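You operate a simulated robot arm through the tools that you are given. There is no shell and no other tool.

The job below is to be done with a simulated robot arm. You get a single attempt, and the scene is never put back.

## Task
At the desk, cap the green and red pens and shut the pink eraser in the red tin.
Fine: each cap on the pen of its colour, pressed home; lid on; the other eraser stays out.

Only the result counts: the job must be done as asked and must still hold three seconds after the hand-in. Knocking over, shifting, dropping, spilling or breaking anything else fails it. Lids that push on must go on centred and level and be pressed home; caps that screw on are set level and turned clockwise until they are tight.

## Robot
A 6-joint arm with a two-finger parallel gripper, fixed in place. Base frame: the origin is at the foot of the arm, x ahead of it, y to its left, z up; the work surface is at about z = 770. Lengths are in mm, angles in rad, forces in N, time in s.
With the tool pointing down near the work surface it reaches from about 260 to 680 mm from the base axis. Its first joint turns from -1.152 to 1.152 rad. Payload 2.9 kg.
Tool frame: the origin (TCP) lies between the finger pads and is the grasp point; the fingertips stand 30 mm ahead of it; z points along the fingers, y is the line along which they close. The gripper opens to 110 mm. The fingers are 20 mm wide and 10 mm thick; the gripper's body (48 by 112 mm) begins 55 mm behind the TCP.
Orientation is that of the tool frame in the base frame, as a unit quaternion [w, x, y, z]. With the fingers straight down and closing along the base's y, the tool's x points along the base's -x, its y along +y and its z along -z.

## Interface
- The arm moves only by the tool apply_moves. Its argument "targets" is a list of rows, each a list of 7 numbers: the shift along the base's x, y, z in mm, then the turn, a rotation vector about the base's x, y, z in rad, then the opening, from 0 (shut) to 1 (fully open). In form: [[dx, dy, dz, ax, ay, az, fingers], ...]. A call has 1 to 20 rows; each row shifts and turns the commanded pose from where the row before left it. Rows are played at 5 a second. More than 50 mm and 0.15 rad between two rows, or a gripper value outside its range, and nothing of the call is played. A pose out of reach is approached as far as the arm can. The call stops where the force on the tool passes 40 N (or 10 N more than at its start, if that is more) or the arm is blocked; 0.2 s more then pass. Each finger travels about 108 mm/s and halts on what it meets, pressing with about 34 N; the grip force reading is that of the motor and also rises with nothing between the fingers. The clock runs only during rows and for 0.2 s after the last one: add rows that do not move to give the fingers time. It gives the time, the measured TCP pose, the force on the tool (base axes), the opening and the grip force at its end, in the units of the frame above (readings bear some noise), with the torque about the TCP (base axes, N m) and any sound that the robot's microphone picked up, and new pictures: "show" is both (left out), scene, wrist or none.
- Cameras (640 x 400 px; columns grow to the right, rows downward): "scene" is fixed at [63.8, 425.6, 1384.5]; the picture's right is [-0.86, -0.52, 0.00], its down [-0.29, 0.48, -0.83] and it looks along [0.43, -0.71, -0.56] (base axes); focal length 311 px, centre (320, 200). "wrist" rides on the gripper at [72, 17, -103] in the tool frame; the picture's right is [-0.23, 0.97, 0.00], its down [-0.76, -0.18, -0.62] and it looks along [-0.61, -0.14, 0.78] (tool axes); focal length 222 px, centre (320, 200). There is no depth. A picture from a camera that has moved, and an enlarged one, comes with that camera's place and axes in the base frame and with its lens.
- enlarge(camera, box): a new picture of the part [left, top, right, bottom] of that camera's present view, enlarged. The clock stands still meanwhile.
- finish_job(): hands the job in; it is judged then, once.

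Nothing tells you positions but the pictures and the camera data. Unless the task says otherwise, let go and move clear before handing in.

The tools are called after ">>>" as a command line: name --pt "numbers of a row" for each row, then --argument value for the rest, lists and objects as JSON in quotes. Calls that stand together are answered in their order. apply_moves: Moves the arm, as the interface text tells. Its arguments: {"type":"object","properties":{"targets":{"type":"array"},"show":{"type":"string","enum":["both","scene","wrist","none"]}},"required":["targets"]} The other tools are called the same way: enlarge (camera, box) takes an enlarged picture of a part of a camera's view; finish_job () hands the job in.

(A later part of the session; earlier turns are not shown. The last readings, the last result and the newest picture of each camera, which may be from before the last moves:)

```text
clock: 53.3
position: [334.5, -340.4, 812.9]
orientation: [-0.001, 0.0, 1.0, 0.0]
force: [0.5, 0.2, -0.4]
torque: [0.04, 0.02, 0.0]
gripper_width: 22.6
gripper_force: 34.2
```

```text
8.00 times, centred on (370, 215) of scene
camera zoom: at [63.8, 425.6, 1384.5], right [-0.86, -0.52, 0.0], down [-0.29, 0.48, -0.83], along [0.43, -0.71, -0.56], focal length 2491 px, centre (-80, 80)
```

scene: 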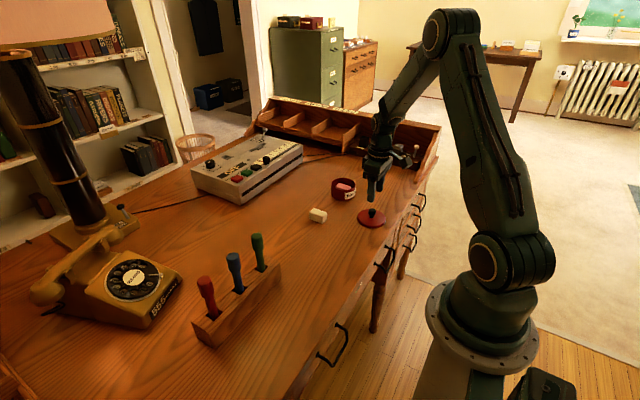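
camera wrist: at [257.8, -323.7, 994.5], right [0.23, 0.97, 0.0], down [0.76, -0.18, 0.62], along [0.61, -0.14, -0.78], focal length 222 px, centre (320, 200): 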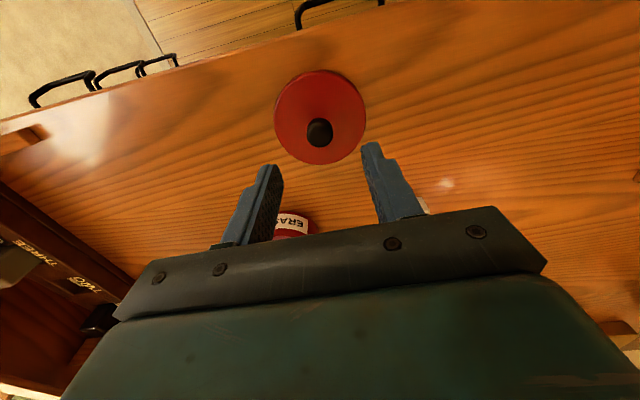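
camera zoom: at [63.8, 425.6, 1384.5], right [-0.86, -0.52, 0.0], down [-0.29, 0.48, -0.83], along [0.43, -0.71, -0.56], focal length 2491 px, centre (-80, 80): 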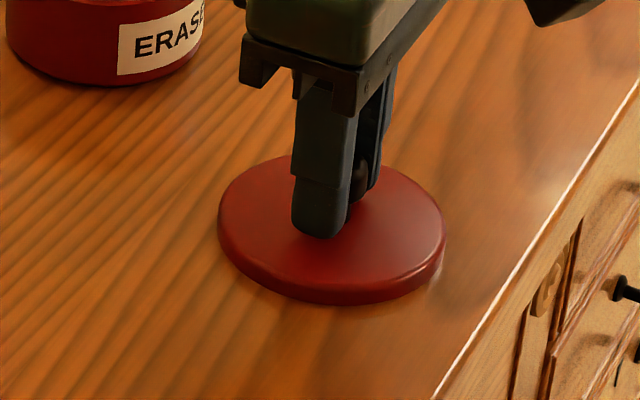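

The lid knob is gripped and the lid is centred on the gripper to within a millimetre. I'll lift it level and carry it above the tin.

>>> apply_moves --pt "0 0 10 0 0 0 0.15" --pt "0 0 20 0 0 0 0.15" --pt "0 0 30 0 0 0 0.15" --pt "0 0 30 0 0 0 0.15" --pt "29.4 -16 0 0 0 0 0.15" --pt "29.4 -16 0 0 0 0 0.15" --pt "29.4 -16 0 0 0 0 0.15" --pt "29.4 -16 0 0 0 0 0.15" --pt "29.4 -16 0 0 0 0 0.15" --pt "0 0 0 0 0 0 0.15" --pt "0 0 0 0 0 0 0.15" --pt "0 0 0 0 0 0 0.15" --pt "0 0 0 0 0 0 0.15" --pt "0 0 0 0 0 0 0.15" --pt "0 0 0 0 0 0 0.15"

>>> enlarge --camera "wrist" --box '[200, 60, 440, 210]'

>>> enlarge --camera "scene" --box '[310, 140, 380, 220]'

```text
clock: 56.5
position: [482.0, -418.9, 900.9]
orientation: [0.0, -0.001, 1.0, 0.0]
force: [0.4, -0.1, 0.1]
torque: [-0.01, -0.01, -0.02]
gripper_width: 22.2
gripper_force: 34.5
camera wrist: at [407.6, -404.4, 1006.1], right [0.23, 0.97, 0.0], down [0.76, -0.18, 0.62], along [0.61, -0.14, -0.78], focal length 222 px, centre (320, 200)
```

scene: 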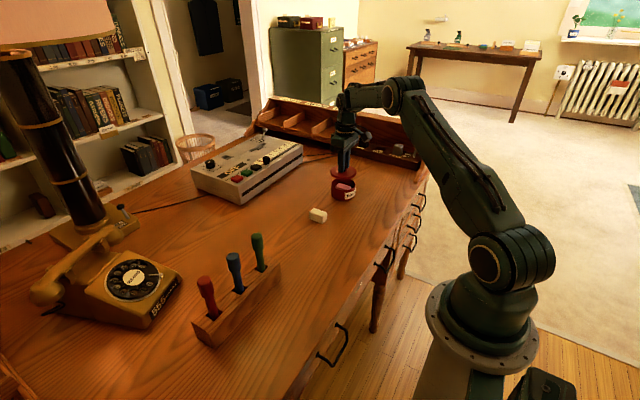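
wrist: 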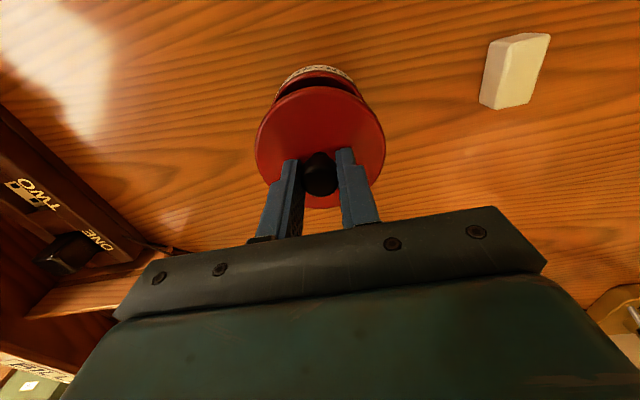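

```text
2.67 times, centred on (320, 135) of wrist
camera zoom: at [407.6, -404.4, 1006.1], right [0.23, 0.97, 0.0], down [0.76, -0.18, 0.62], along [0.61, -0.14, -0.78], focal length 592 px, centre (320, 373)
```

zoom: 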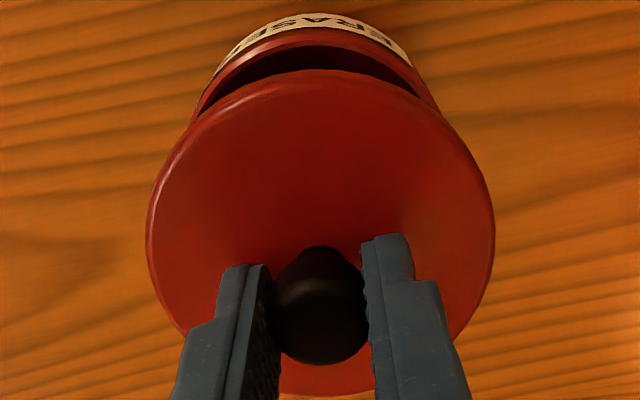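

```text
5.00 times, centred on (345, 180) of scene
camera zoom: at [63.8, 425.6, 1384.5], right [-0.86, -0.52, 0.0], down [-0.29, 0.48, -0.83], along [0.43, -0.71, -0.56], focal length 1557 px, centre (195, 300)
```

zoom: 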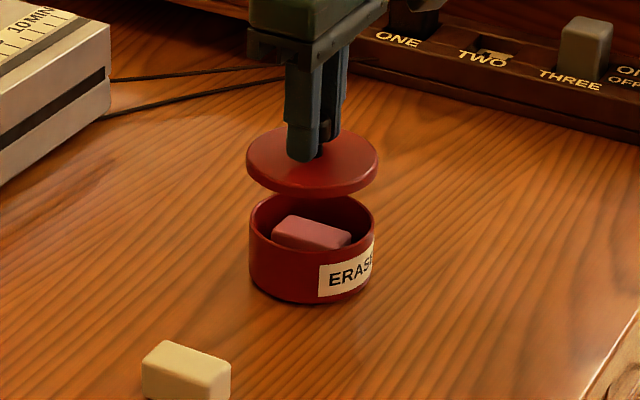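

The lid hangs level with its outline unchanged. I'll make a small correction (-0.4,-1.2), lower closer to the rim, and compare the outlines.

>>> apply_moves --pt "-0.4 -1.2 -10 0 0 0 0.15" --pt "0 0 -10 0 0 0 0.15" --pt "0 0 -10 0 0 0 0.15" --pt "0 0 0 0 0 0 0.15" --pt "0 0 0 0 0 0 0.15" --pt "0 0 0 0 0 0 0.15" --pt "0 0 0 0 0 0 0.15" --show "none"

>>> enlarge --camera "wrist" --box '[240, 70, 400, 170]'

>>> enlarge --camera "scene" --box '[320, 155, 370, 205]'

```text
clock: 58.1
position: [482.3, -421.9, 871.9]
orientation: [0.0, 0.0, 1.0, 0.0]
force: [0.1, -0.1, -0.7]
torque: [0.02, -0.02, -0.02]
gripper_width: 22.5
gripper_force: 34.5
```

```text
4.00 times, centred on (320, 120) of wrist
camera zoom: at [407.4, -406.0, 976.6], right [0.23, 0.97, 0.0], down [0.76, -0.18, 0.62], along [0.61, -0.14, -0.78], focal length 888 px, centre (320, 520)
```

zoom: 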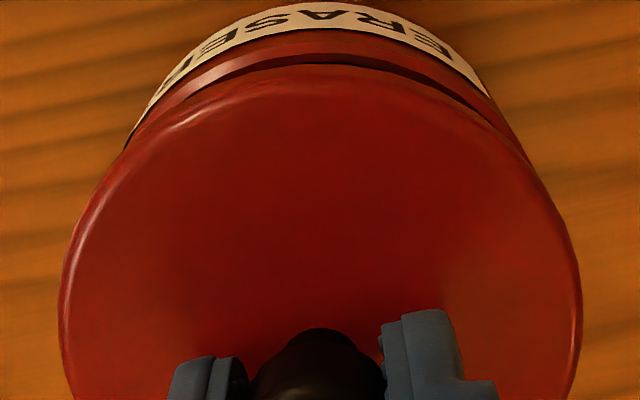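

```text
8.00 times, centred on (345, 180) of scene
camera zoom: at [63.8, 425.6, 1384.5], right [-0.86, -0.52, 0.0], down [-0.29, 0.48, -0.83], along [0.43, -0.71, -0.56], focal length 2491 px, centre (120, 360)
```

zoom: 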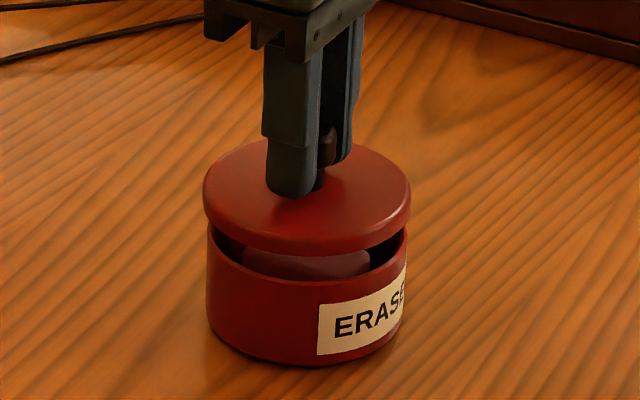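

I'll zoom in further on both edges of the gap to measure the lid against the tin accurately.

>>> enlarge --camera "scene" --box '[324, 170, 350, 200]'

>>> enlarge --camera "scene" --box '[340, 170, 366, 200]'

>>> enlarge --camera "wrist" --box '[285, 65, 355, 105]'

>>> enlarge --camera "wrist" --box '[250, 80, 290, 120]'

>>> enlarge --camera "wrist" --box '[350, 80, 390, 120]'

```text
13.33 times, centred on (337, 185) of scene
camera zoom: at [63.8, 425.6, 1384.5], right [-0.86, -0.52, 0.0], down [-0.29, 0.48, -0.83], along [0.43, -0.71, -0.56], focal length 4152 px, centre (93, 400)
```

zoom: 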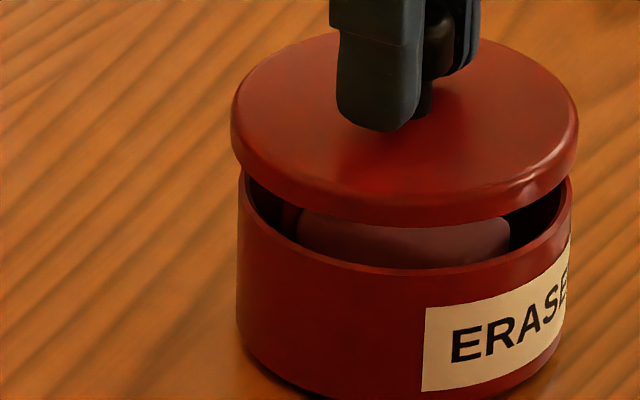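

```text
13.33 times, centred on (353, 185) of scene
camera zoom: at [63.8, 425.6, 1384.5], right [-0.86, -0.52, 0.0], down [-0.29, 0.48, -0.83], along [0.43, -0.71, -0.56], focal length 4152 px, centre (-120, 400)
```

zoom: 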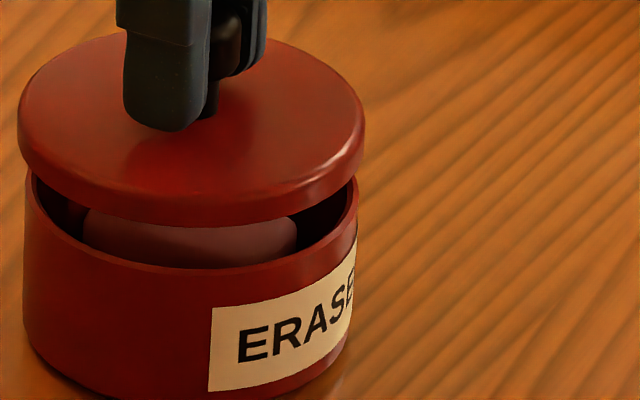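

```text
9.14 times, centred on (320, 85) of wrist
camera zoom: at [407.4, -406.0, 976.6], right [0.23, 0.97, 0.0], down [0.76, -0.18, 0.62], along [0.61, -0.14, -0.78], focal length 2031 px, centre (320, 1251)
```

zoom: 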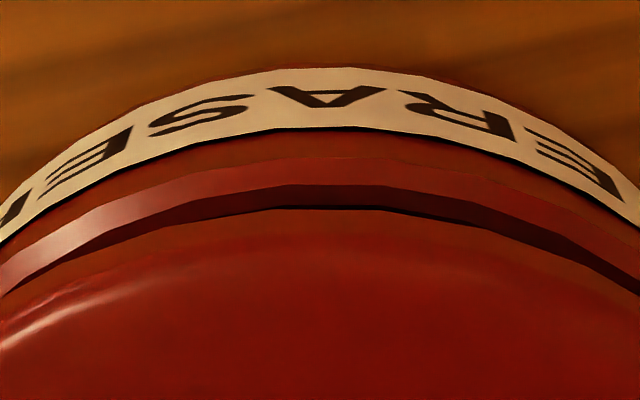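

```text
10.00 times, centred on (270, 100) of wrist
camera zoom: at [407.4, -406.0, 976.6], right [0.23, 0.97, 0.0], down [0.76, -0.18, 0.62], along [0.61, -0.14, -0.78], focal length 2221 px, centre (820, 1200)
```

zoom: 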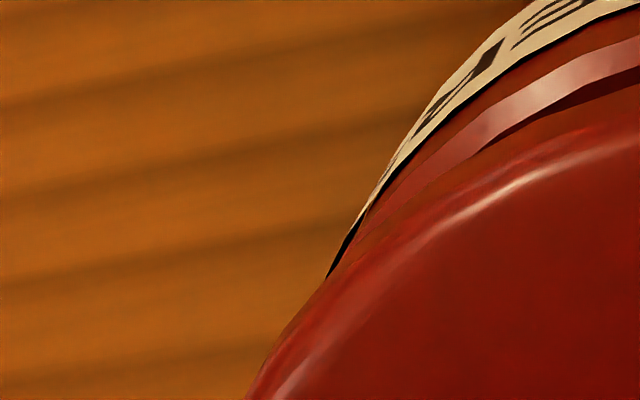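

```text
10.00 times, centred on (370, 100) of wrist
camera zoom: at [407.4, -406.0, 976.6], right [0.23, 0.97, 0.0], down [0.76, -0.18, 0.62], along [0.61, -0.14, -0.78], focal length 2221 px, centre (-180, 1200)
```

zoom: 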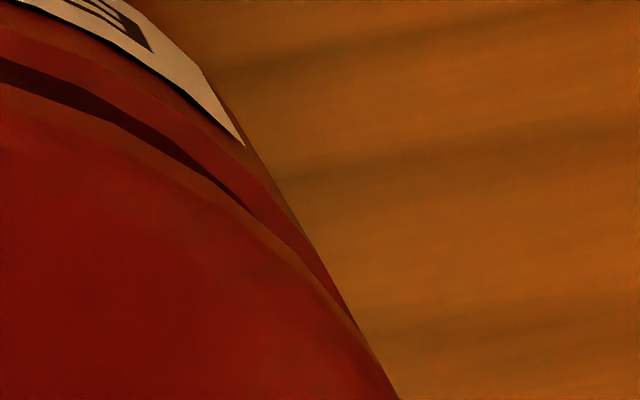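

Careful measurements put the tin about (-0.9,+0.5) mm from the lid centre. I'll apply that, lower to just above the rim, and check again.

>>> apply_moves --pt "-0.9 0.5 -4 0 0 0 0.15" --pt "0 0 -4 0 0 0 0.15" --pt "0 0 -4 0 0 0 0.15" --pt "0 0 0 0 0 0 0.15" --pt "0 0 0 0 0 0 0.15" --pt "0 0 0 0 0 0 0.15" --pt "0 0 0 0 0 0 0.15" --show "none"

>>> enlarge --camera "scene" --box '[324, 170, 350, 200]'

>>> enlarge --camera "wrist" --box '[285, 65, 355, 105]'

>>> enlarge --camera "wrist" --box '[240, 70, 400, 170]'

```text
clock: 59.7
position: [480.0, -420.9, 860.6]
orientation: [0.001, -0.001, 1.0, 0.001]
force: [0.0, -0.2, 0.5]
torque: [-0.02, 0.0, 0.0]
gripper_width: 22.4
gripper_force: 34.1
```

```text
13.33 times, centred on (337, 185) of scene
camera zoom: at [63.8, 425.6, 1384.5], right [-0.86, -0.52, 0.0], down [-0.29, 0.48, -0.83], along [0.43, -0.71, -0.56], focal length 4152 px, centre (93, 400)
```

zoom: 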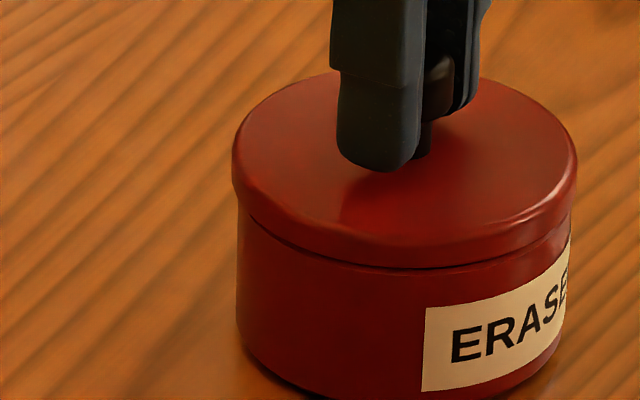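

```text
9.14 times, centred on (320, 85) of wrist
camera zoom: at [406.8, -406.0, 964.7], right [0.23, 0.97, 0.0], down [0.76, -0.18, 0.62], along [0.61, -0.14, -0.78], focal length 2031 px, centre (320, 1251)
```

zoom: 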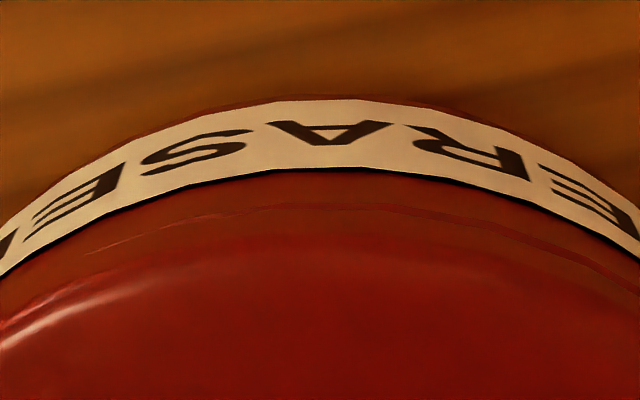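

```text
4.00 times, centred on (320, 120) of wrist
camera zoom: at [406.8, -406.0, 964.7], right [0.23, 0.97, 0.0], down [0.76, -0.18, 0.62], along [0.61, -0.14, -0.78], focal length 888 px, centre (320, 520)
```

zoom: 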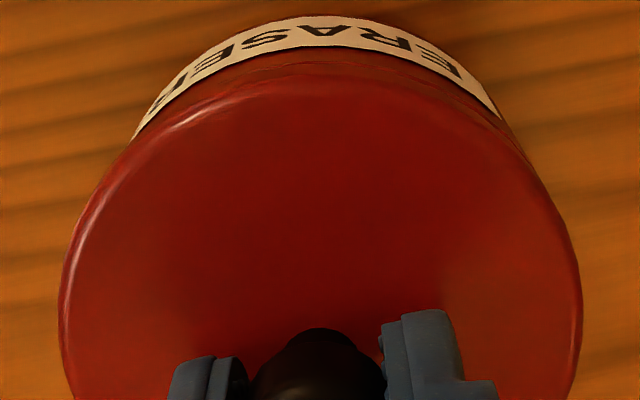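

The lid sits just above the rim and is centred within about 0.3 mm in the scene view. I'll lower gently to contact and watch the force.

>>> apply_moves --pt "0 0.2 -1.5 0 0 0 0.15" --pt "0 0 -1.5 0 0 0 0.15" --pt "0 0 -1.5 0 0 0 0.15" --pt "0 0 -1.5 0 0 0 0.15" --pt "0 0 0 0 0 0 0.15" --show "none"

>>> enlarge --camera "scene" --box '[324, 170, 350, 200]'

>>> enlarge --camera "wrist" --box '[240, 70, 400, 170]'

```text
clock: 60.9
position: [481.9, -420.9, 857.0]
orientation: [0.002, 0.0, 1.0, -0.002]
force: [-10.8, 8.0, 32.2]
torque: [0.19, 0.37, -0.02]
gripper_width: 22.4
gripper_force: 34.0
```

```text
13.33 times, centred on (337, 185) of scene
camera zoom: at [63.0, 426.2, 1384.3], right [-0.86, -0.52, 0.0], down [-0.29, 0.48, -0.83], along [0.43, -0.71, -0.56], focal length 4152 px, centre (93, 400)
```

zoom: 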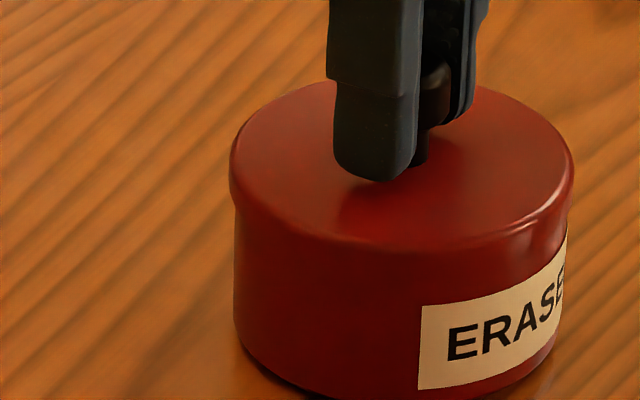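

```text
4.00 times, centred on (320, 120) of wrist
camera zoom: at [407.1, -405.6, 961.7], right [0.23, 0.97, 0.0], down [0.76, -0.18, 0.63], along [0.61, -0.14, -0.78], focal length 888 px, centre (320, 520)
```

zoom: 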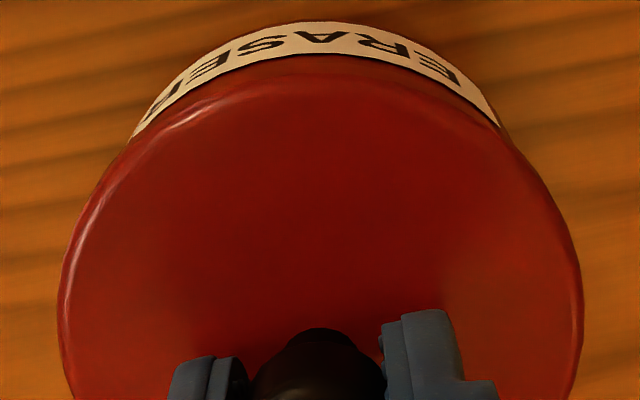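

The lid touches with 32 N down, and a sideways force of (-10.8,+8) N, so it wants to move toward -x,+y. I'll back off, shift a little that way, and try again gently.

>>> apply_moves --pt "0 0 3 0 0 0 0.15" --pt "0 0 2 0 0 0 0.15" --pt "-0.7 0.5 0 0 0 0 0.15" --pt "0 0 0 0 0 0 0.15" --pt "0 0 0 0 0 0 0.15" --show "none"

>>> enlarge --camera "scene" --box '[324, 170, 350, 200]'

>>> enlarge --camera "wrist" --box '[240, 70, 400, 170]'

```text
clock: 62.1
position: [480.2, -420.0, 859.5]
orientation: [0.0, 0.0, 1.0, 0.001]
force: [-0.3, -1.2, 0.2]
torque: [-0.03, 0.01, 0.02]
gripper_width: 22.4
gripper_force: 34.5
```

```text
13.33 times, centred on (337, 185) of scene
camera zoom: at [63.8, 425.6, 1384.5], right [-0.86, -0.52, 0.0], down [-0.29, 0.48, -0.83], along [0.43, -0.71, -0.56], focal length 4152 px, centre (93, 400)
```

zoom: 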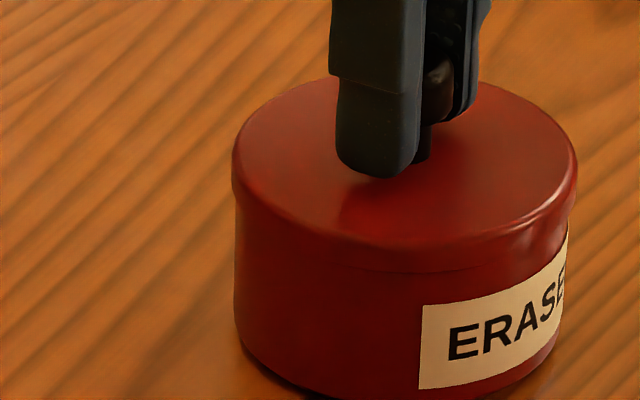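

```text
4.00 times, centred on (320, 120) of wrist
camera zoom: at [406.5, -404.7, 963.9], right [0.23, 0.97, 0.0], down [0.76, -0.18, 0.62], along [0.61, -0.14, -0.78], focal length 888 px, centre (320, 520)
```

zoom: 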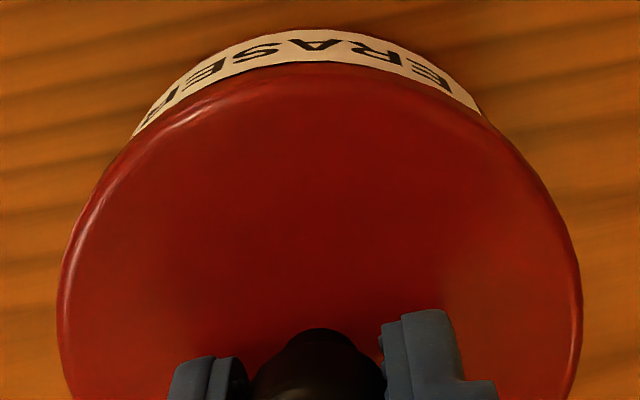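

The tin shifted slightly under that contact. I'll raise the lid about 12 mm to see the gap and measure the offset again.

>>> apply_moves --pt "0 0 4 0 0 0 0.15" --pt "0 0 8 0 0 0 0.15" --pt "0 0 0 0 0 0 0.15" --pt "0 0 0 0 0 0 0.15" --pt "0 0 0 0 0 0 0.15" --pt "0 0 0 0 0 0 0.15" --show "none"

>>> enlarge --camera "scene" --box '[324, 168, 352, 200]'

>>> enlarge --camera "wrist" --box '[240, 70, 400, 170]'

>>> enlarge --camera "wrist" --box '[285, 65, 355, 105]'

>>> enlarge --camera "wrist" --box '[250, 80, 290, 120]'

>>> enlarge --camera "wrist" --box '[350, 80, 390, 120]'

```text
clock: 63.5
position: [479.1, -420.2, 871.8]
orientation: [0.0, 0.0, 1.0, -0.001]
force: [0.2, -0.8, 0.8]
torque: [0.01, 0.01, -0.01]
gripper_width: 22.4
gripper_force: 34.0
```

```text
12.50 times, centred on (338, 184) of scene
camera zoom: at [63.8, 425.6, 1384.5], right [-0.86, -0.52, 0.0], down [-0.29, 0.48, -0.83], along [0.43, -0.71, -0.56], focal length 3893 px, centre (95, 400)
```

zoom: 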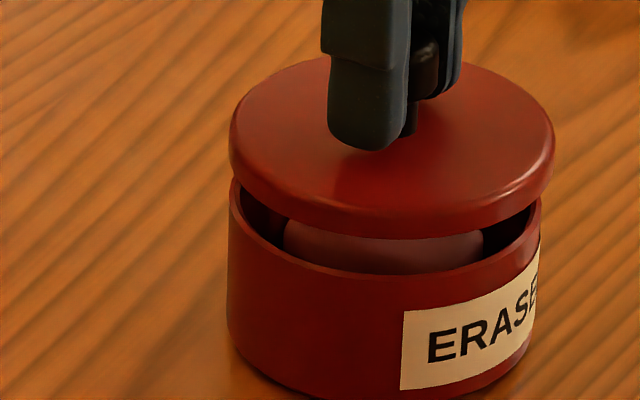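

```text
4.00 times, centred on (320, 120) of wrist
camera zoom: at [405.8, -405.6, 976.6], right [0.23, 0.97, 0.0], down [0.76, -0.18, 0.62], along [0.61, -0.14, -0.78], focal length 888 px, centre (320, 520)
```

zoom: 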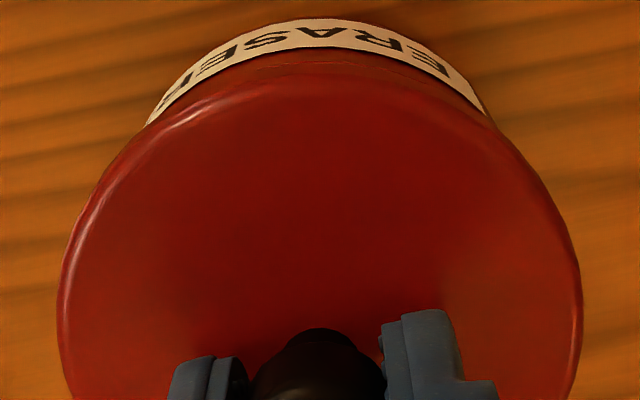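

```text
9.14 times, centred on (320, 85) of wrist
camera zoom: at [405.8, -405.6, 976.6], right [0.23, 0.97, 0.0], down [0.76, -0.18, 0.62], along [0.61, -0.14, -0.78], focal length 2031 px, centre (320, 1251)
```

zoom: 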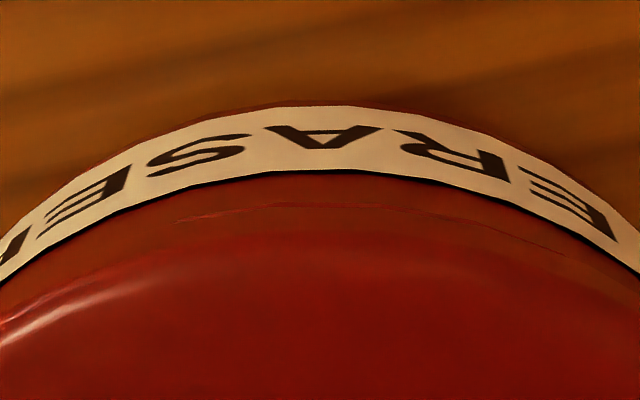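

```text
10.00 times, centred on (270, 100) of wrist
camera zoom: at [405.8, -405.6, 976.6], right [0.23, 0.97, 0.0], down [0.76, -0.18, 0.62], along [0.61, -0.14, -0.78], focal length 2221 px, centre (820, 1200)
```

zoom: 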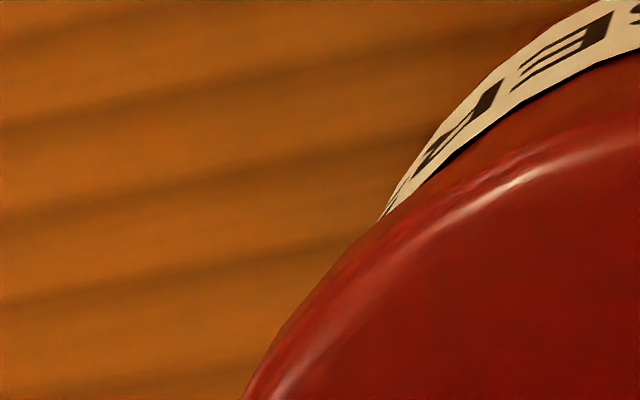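

```text
10.00 times, centred on (370, 100) of wrist
camera zoom: at [405.8, -405.6, 976.6], right [0.23, 0.97, 0.0], down [0.76, -0.18, 0.62], along [0.61, -0.14, -0.78], focal length 2221 px, centre (-180, 1200)
```

zoom: 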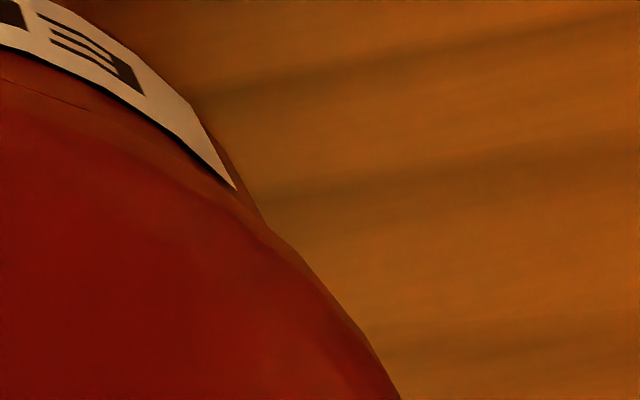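

Re-measured from both views, the tin is now about (+1.2,+0.1) mm from the lid centre, and the rim is nearer z≈814. The arm drifts about +0.6 in x when lowering, so I'll shift a bit less and lower to just above contact.

>>> apply_moves --pt "0.6 0.1 -3 0 0 0 0.15" --pt "0 0 -4 0 0 0 0.15" --pt "0 0 -4 0 0 0 0.15" --pt "0 0 0 0 0 0 0.15" --pt "0 0 0 0 0 0 0.15" --pt "0 0 0 0 0 0 0.15" --pt "0 0 0 0 0 0 0.15" --show "none"

>>> enlarge --camera "scene" --box '[326, 172, 342, 192]'

>>> enlarge --camera "scene" --box '[345, 172, 361, 192]'

>>> enlarge --camera "wrist" --box '[285, 65, 355, 105]'

>>> enlarge --camera "wrist" --box '[250, 80, 290, 120]'

>>> enlarge --camera "wrist" --box '[350, 80, 390, 120]'

```text
clock: 65.1
position: [479.3, -420.7, 859.5]
orientation: [0.0, 0.0, 1.0, 0.001]
force: [-0.2, 0.0, -0.3]
torque: [-0.01, -0.01, 0.0]
gripper_width: 22.3
gripper_force: 34.0
```

```text
16.00 times, centred on (334, 182) of scene
camera zoom: at [63.8, 425.6, 1384.5], right [-0.86, -0.52, 0.0], down [-0.29, 0.48, -0.83], along [0.43, -0.71, -0.56], focal length 4983 px, centre (96, 488)
```

zoom: 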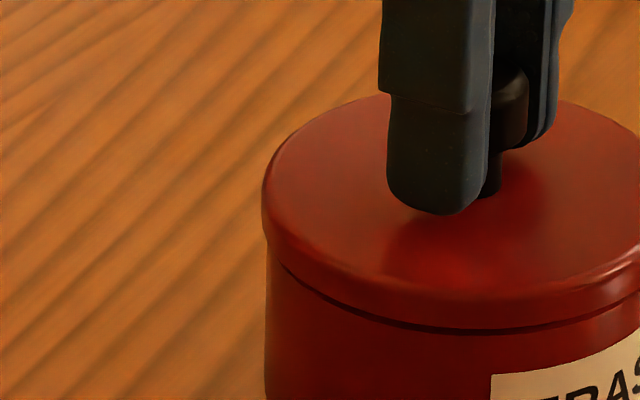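

```text
16.00 times, centred on (353, 182) of scene
camera zoom: at [63.8, 425.6, 1384.5], right [-0.86, -0.52, 0.0], down [-0.29, 0.48, -0.83], along [0.43, -0.71, -0.56], focal length 4983 px, centre (-208, 488)
```

zoom: 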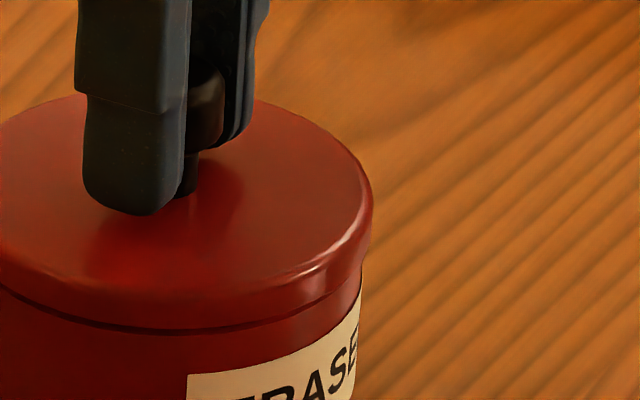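

```text
9.14 times, centred on (320, 85) of wrist
camera zoom: at [406.9, -405.5, 964.7], right [0.23, 0.97, 0.0], down [0.76, -0.18, 0.62], along [0.61, -0.14, -0.78], focal length 2031 px, centre (320, 1251)
```

zoom: 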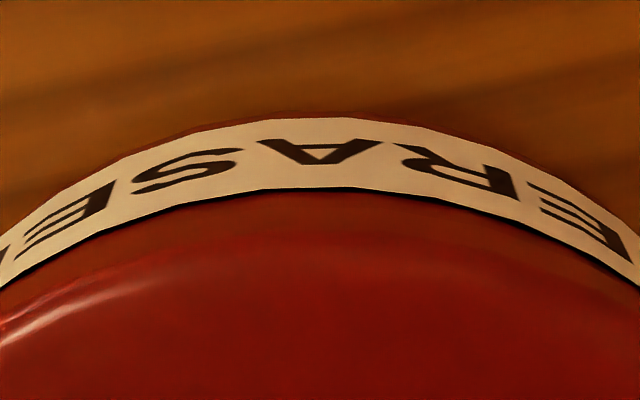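

```text
10.00 times, centred on (270, 100) of wrist
camera zoom: at [406.9, -405.5, 964.7], right [0.23, 0.97, 0.0], down [0.76, -0.18, 0.62], along [0.61, -0.14, -0.78], focal length 2221 px, centre (820, 1200)
```

zoom: 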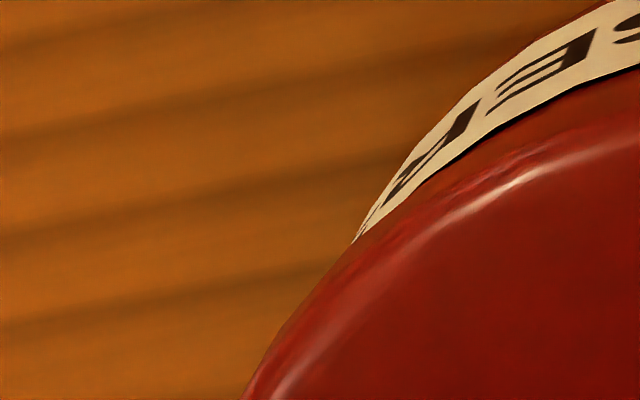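

```text
10.00 times, centred on (370, 100) of wrist
camera zoom: at [406.9, -405.5, 964.7], right [0.23, 0.97, 0.0], down [0.76, -0.18, 0.62], along [0.61, -0.14, -0.78], focal length 2221 px, centre (-180, 1200)
```

zoom: 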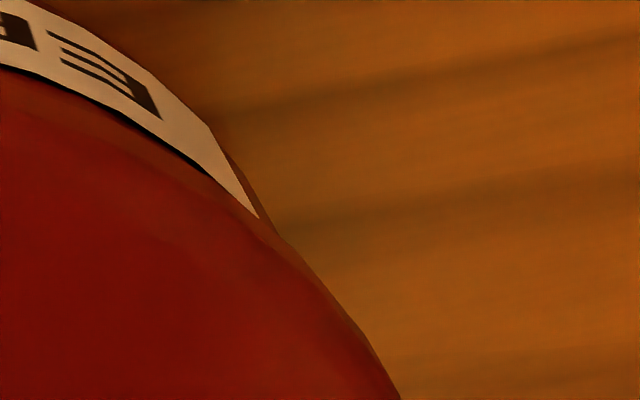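

Both views now put the lid centred within about 0.3 mm. I'll lower in 1 mm steps.

>>> apply_moves --pt "-0.1 0 -1 0 0 0 0.15" --pt "0 0 -1 0 0 0 0.15" --pt "0 0 -1 0 0 0 0.15" --pt "0 0 -0.5 0 0 0 0.15" --pt "0 0 0 0 0 0 0.15" --show "none"

>>> enlarge --camera "scene" --box '[324, 168, 364, 200]'

>>> enlarge --camera "wrist" --box '[285, 65, 355, 105]'

```text
clock: 66.3
position: [481.1, -420.2, 855.6]
orientation: [0.002, 0.002, 1.0, 0.0]
force: [-1.2, 1.3, 5.8]
torque: [0.22, -0.05, -0.04]
gripper_width: 22.1
gripper_force: 33.8
```

```text
12.50 times, centred on (344, 184) of scene
camera zoom: at [63.6, 425.7, 1384.5], right [-0.86, -0.52, 0.0], down [-0.29, 0.48, -0.83], along [0.43, -0.71, -0.56], focal length 3893 px, centre (20, 400)
```

zoom: 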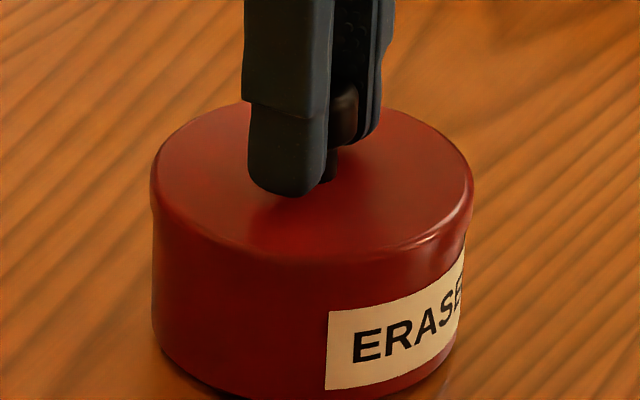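

```text
9.14 times, centred on (320, 85) of wrist
camera zoom: at [406.2, -404.9, 961.8], right [0.23, 0.97, 0.0], down [0.76, -0.18, 0.62], along [0.61, -0.14, -0.78], focal length 2031 px, centre (320, 1251)
```

zoom: 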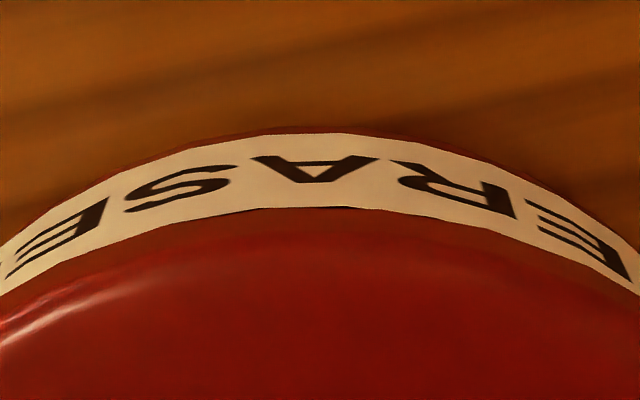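

There is light contact (5.8 N) with almost no sideways force, which is what I want. I'll press further in small steps.

>>> apply_moves --pt "0 0 -0.7 0 0 0 0.15" --pt "0 0 -0.7 0 0 0 0.15" --pt "0 0 -0.7 0 0 0 0.15" --pt "0 0 0 0 0 0 0.15" --show "none"

>>> enlarge --camera "scene" --box '[324, 168, 364, 200]'

>>> enlarge --camera "wrist" --box '[240, 70, 400, 170]'

```text
clock: 67.3
position: [481.1, -420.2, 856.3]
orientation: [0.003, 0.001, 1.0, -0.001]
force: [-12.5, 7.5, 31.6]
torque: [0.47, 0.28, 0.08]
gripper_width: 21.9
gripper_force: 34.4
```

```text
12.50 times, centred on (344, 184) of scene
camera zoom: at [63.0, 426.2, 1384.3], right [-0.86, -0.52, 0.0], down [-0.29, 0.48, -0.83], along [0.43, -0.71, -0.56], focal length 3893 px, centre (20, 400)
```

zoom: 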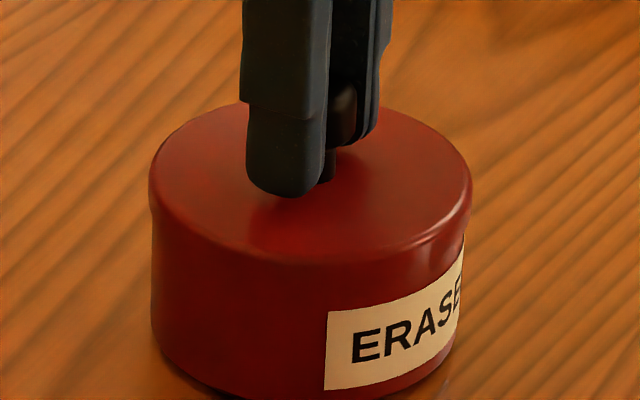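

```text
4.00 times, centred on (320, 120) of wrist
camera zoom: at [406.4, -404.8, 961.4], right [0.23, 0.97, 0.0], down [0.76, -0.18, 0.63], along [0.61, -0.14, -0.78], focal length 888 px, centre (320, 520)
```

zoom: 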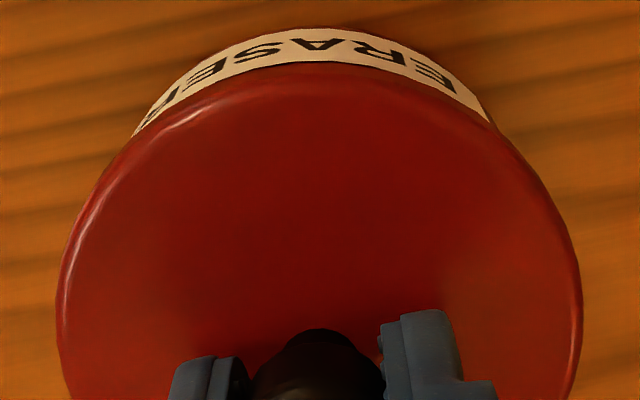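

The push is at 31.6 N with a sideways component that looks like arm flex under load. The lid still looks centred. I'll null the sideways load with a small shift and add a little more push.

>>> apply_moves --pt "-0.4 0.25 0 0 0 0 0.15" --pt "-0.4 0.25 0 0 0 0 0.15" --pt "0 0 -0.3 0 0 0 0.15" --pt "0 0 -0.3 0 0 0 0.15" --pt "0 0 0 0 0 0 0.15" --show "none"

>>> enlarge --camera "scene" --box '[324, 168, 364, 200]'

```text
clock: 68.5
position: [480.8, -420.3, 856.7]
orientation: [0.003, 0.0, 1.0, -0.002]
force: [3.1, -2.6, 25.5]
torque: [0.31, -0.12, -0.03]
gripper_width: 22.1
gripper_force: 33.9
```

```text
12.50 times, centred on (344, 184) of scene
camera zoom: at [63.4, 425.9, 1384.4], right [-0.86, -0.52, 0.0], down [-0.29, 0.48, -0.83], along [0.43, -0.71, -0.56], focal length 3893 px, centre (20, 400)
```

zoom: 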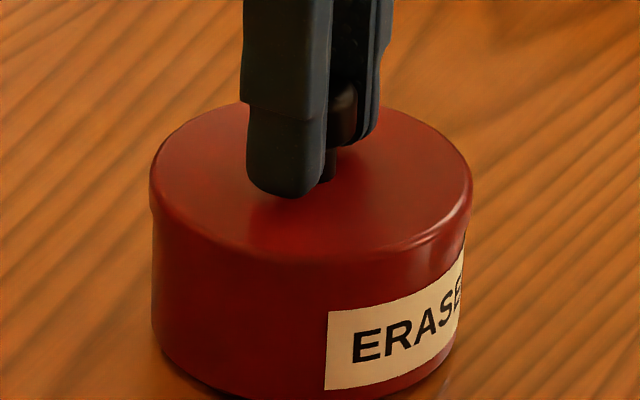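

The sideways load is nearly nulled now (3,-3 N) with 25 N down. I'll push further straight down toward about 38 N.

>>> apply_moves --pt "0 0 -0.4 0 0 0 0.15" --pt "0 0 -0.4 0 0 0 0.15" --pt "0 0 -0.3 0 0 0 0.15" --pt "0 0 0 0 0 0 0.15" --show "none"

>>> enlarge --camera "scene" --box '[324, 168, 364, 200]'

>>> enlarge --camera "wrist" --box '[240, 70, 400, 170]'

```text
clock: 69.5
position: [481.2, -421.2, 857.0]
orientation: [0.002, 0.0, 1.0, -0.001]
force: [1.2, 1.9, 30.9]
torque: [0.36, -0.02, 0.01]
gripper_width: 21.7
gripper_force: 34.3
```

```text
12.50 times, centred on (344, 184) of scene
camera zoom: at [63.3, 426.0, 1384.4], right [-0.86, -0.52, 0.0], down [-0.29, 0.48, -0.83], along [0.43, -0.71, -0.56], focal length 3893 px, centre (20, 400)
```

zoom: 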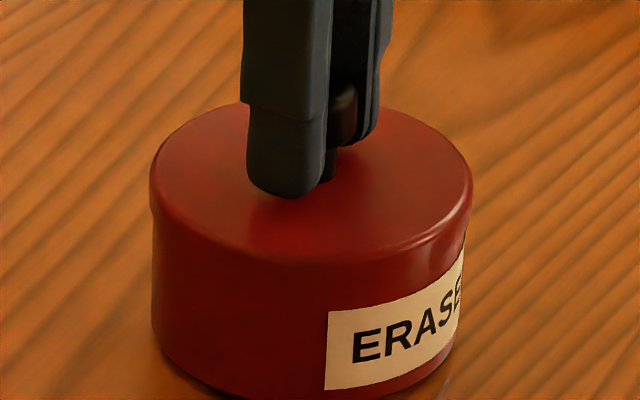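

```text
4.00 times, centred on (320, 120) of wrist
camera zoom: at [406.1, -404.6, 960.9], right [0.23, 0.97, 0.0], down [0.76, -0.18, 0.63], along [0.61, -0.14, -0.78], focal length 888 px, centre (320, 520)
```

zoom: 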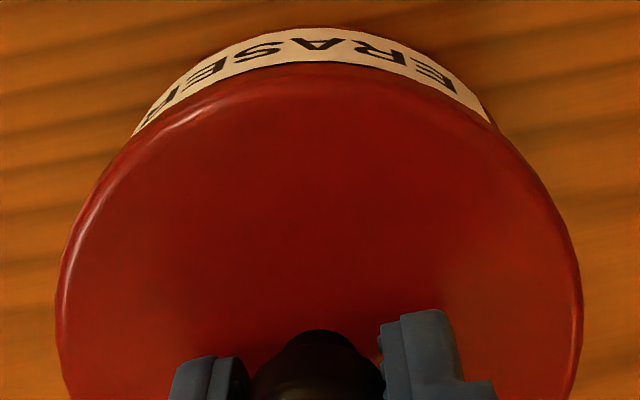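

Extra push no longer raises the force, so the fingers may be slipping on the knob. I'll unload, let go with the lid resting on the tin, and then press from above on the knob with closed fingers.

>>> apply_moves --pt "0 0 1 0 0 0 0.15" --pt "0 0 1 0 0 0 0.15" --pt "0 0 0 0 0 0 0.15" --show "none"

```text
clock: 70.3
position: [480.3, -420.3, 856.3]
orientation: [0.002, 0.001, 1.0, -0.001]
force: [7.0, -4.2, 19.7]
torque: [0.22, -0.16, -0.08]
gripper_width: 21.9
gripper_force: 33.6
```

>>> apply_moves --pt "0.2 -0.1 0.7 0 0 0 0.15" --pt "0.2 -0.1 0.6 0 0 0 0.15" --pt "0 0 0 0 0 0 0.15" --show "none"

```text
clock: 71.1
position: [480.1, -420.3, 856.5]
orientation: [0.001, 0.001, 1.0, 0.0]
force: [4.8, -1.6, 12.8]
torque: [-0.33, -0.14, 0.1]
gripper_width: 22.3
gripper_force: 34.1
```

>>> apply_moves --pt "0.2 -0.1 0.5 0 0 0 0.15" --pt "0 0 0 0 0 0 0.15" --pt "0 0 0 0 0 0 0.25" --pt "0 0 0 0 0 0 0.35" --pt "0 0 0 0 0 0 0.42" --pt "0 0 0 0 0 0 0.42" --show "none"

>>> enlarge --camera "scene" --box '[324, 168, 364, 200]'

>>> enlarge --camera "wrist" --box '[220, 70, 420, 195]'

```text
clock: 72.5
position: [480.8, -419.7, 857.2]
orientation: [0.0, 0.0, 1.0, -0.001]
force: [0.3, -0.1, -0.6]
torque: [0.01, 0.05, -0.02]
gripper_width: 46.2
gripper_force: 0.2
heard: snap
```

```text
12.50 times, centred on (344, 184) of scene
camera zoom: at [63.8, 425.6, 1384.5], right [-0.86, -0.52, 0.0], down [-0.29, 0.48, -0.83], along [0.43, -0.71, -0.56], focal length 3893 px, centre (20, 400)
```

zoom: 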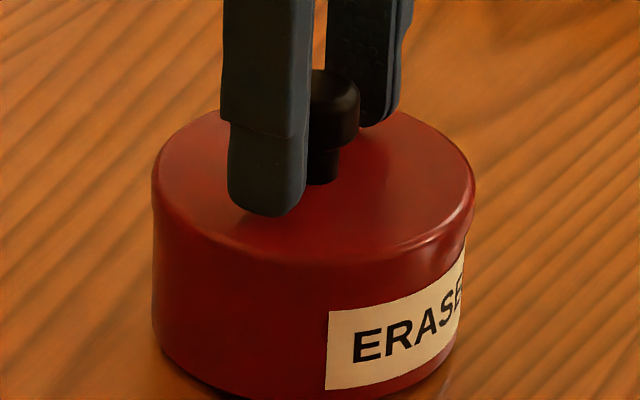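

```text
3.20 times, centred on (320, 132) of wrist
camera zoom: at [406.3, -405.0, 961.8], right [0.23, 0.97, 0.0], down [0.76, -0.18, 0.62], along [0.61, -0.14, -0.78], focal length 711 px, centre (320, 416)
```

zoom: 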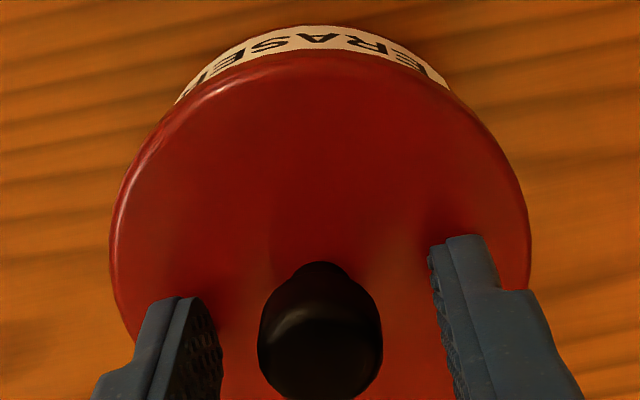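

I heard a snap as the lid was released, so it seems to have seated. I'll rise clear of the knob and inspect the seam.

>>> apply_moves --pt "0 0 15 0 0 0 0.42" --pt "0 0 20 0 0 0 0.42" --pt "0 0 10 0 0 0 0.42" --pt "0 0 0 0 0 0 0.42" --pt "0 0 0 0 0 0 0.42" --pt "0 0 0 0 0 0 0.42" --show "none"

>>> enlarge --camera "scene" --box '[324, 168, 364, 200]'

>>> enlarge --camera "wrist" --box '[200, 60, 440, 210]'

>>> enlarge --camera "scene" --box '[326, 172, 346, 200]'

```text
clock: 73.9
position: [479.7, -420.6, 901.0]
orientation: [0.0, 0.0, 1.0, 0.0]
force: [0.9, 0.1, 0.8]
torque: [-0.03, 0.01, 0.03]
gripper_width: 46.1
gripper_force: 0.0
```

```text
12.50 times, centred on (344, 184) of scene
camera zoom: at [63.8, 425.6, 1384.5], right [-0.86, -0.52, 0.0], down [-0.29, 0.48, -0.83], along [0.43, -0.71, -0.56], focal length 3893 px, centre (20, 400)
```

zoom: 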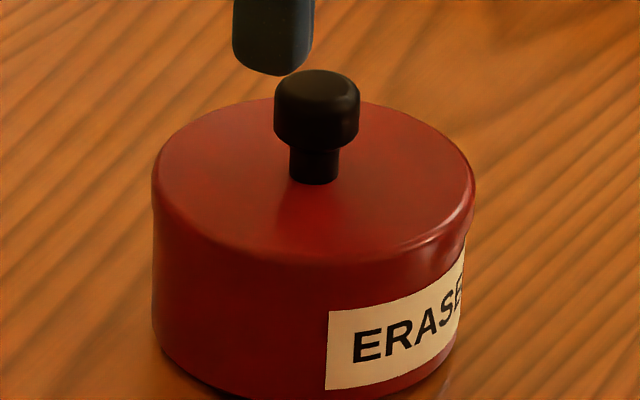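

```text
2.67 times, centred on (320, 135) of wrist
camera zoom: at [406.3, -405.2, 1005.7], right [0.23, 0.97, 0.0], down [0.76, -0.18, 0.62], along [0.61, -0.14, -0.78], focal length 592 px, centre (320, 373)
```

zoom: 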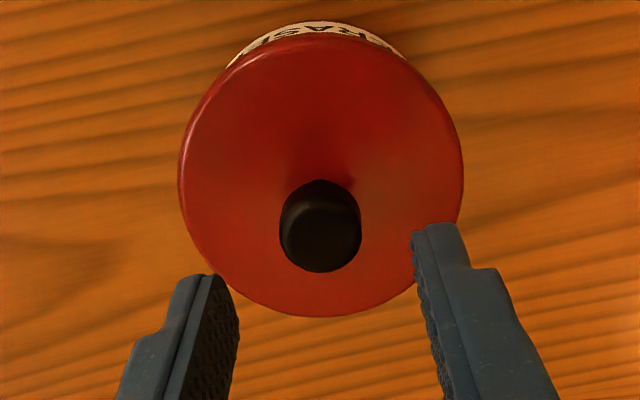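

```text
14.29 times, centred on (336, 186) of scene
camera zoom: at [63.8, 425.6, 1384.5], right [-0.86, -0.52, 0.0], down [-0.29, 0.48, -0.83], along [0.43, -0.71, -0.56], focal length 4449 px, centre (91, 400)
```

zoom: 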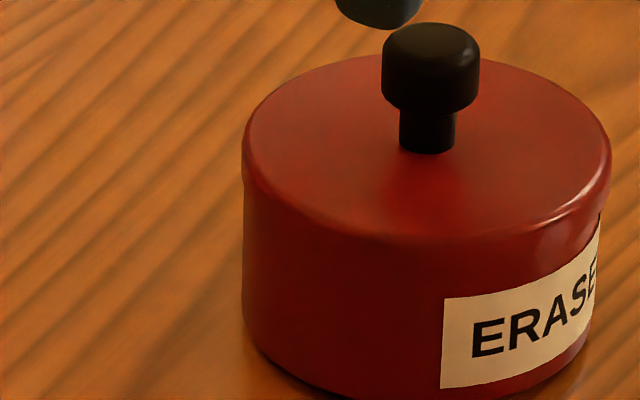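

The lid sits centred and looks level. I'll zoom in on the seam at both sides to judge whether it is fully home.

>>> enlarge --camera "scene" --box '[350, 176, 364, 190]'

>>> enlarge --camera "scene" --box '[326, 176, 340, 190]'

>>> enlarge --camera "scene" --box '[337, 180, 351, 194]'

>>> enlarge --camera "wrist" --box '[285, 60, 355, 100]'

```text
16.00 times, centred on (357, 183) of scene
camera zoom: at [63.8, 425.6, 1384.5], right [-0.86, -0.52, 0.0], down [-0.29, 0.48, -0.83], along [0.43, -0.71, -0.56], focal length 4983 px, centre (-272, 472)
```

zoom: 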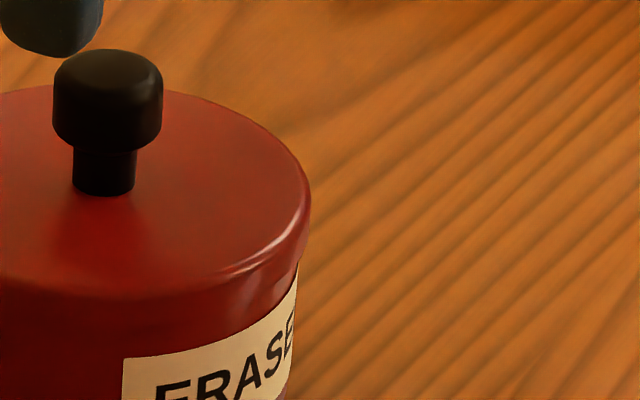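

```text
16.00 times, centred on (333, 183) of scene
camera zoom: at [63.8, 425.6, 1384.5], right [-0.86, -0.52, 0.0], down [-0.29, 0.48, -0.83], along [0.43, -0.71, -0.56], focal length 4983 px, centre (112, 472)
```

zoom: 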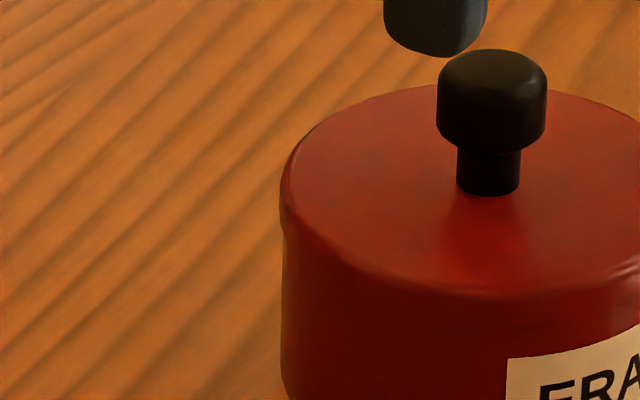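

```text
16.00 times, centred on (344, 187) of scene
camera zoom: at [63.8, 425.6, 1384.5], right [-0.86, -0.52, 0.0], down [-0.29, 0.48, -0.83], along [0.43, -0.71, -0.56], focal length 4983 px, centre (-64, 408)
```

zoom: 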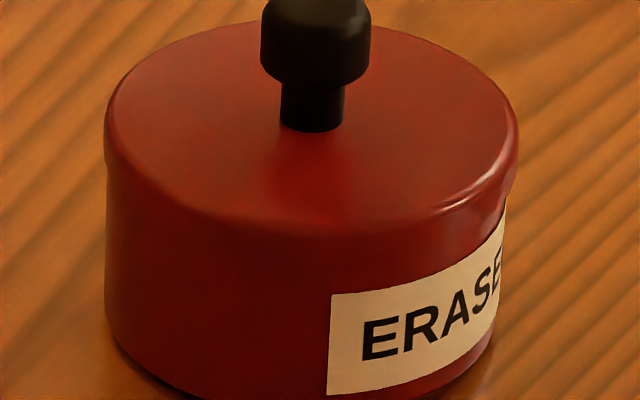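

```text
9.14 times, centred on (320, 80) of wrist
camera zoom: at [406.3, -405.2, 1005.7], right [0.23, 0.97, 0.0], down [0.76, -0.18, 0.62], along [0.61, -0.14, -0.78], focal length 2031 px, centre (320, 1297)
```

zoom: 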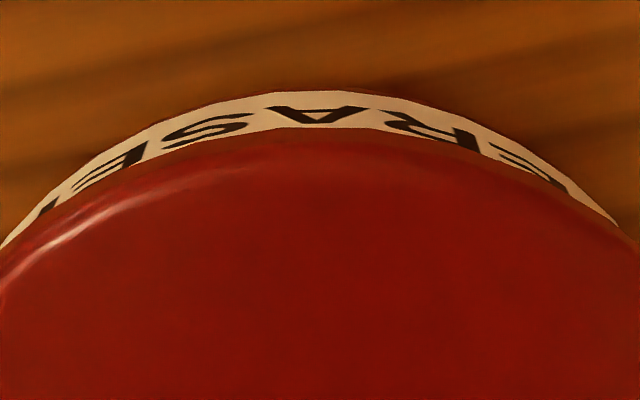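

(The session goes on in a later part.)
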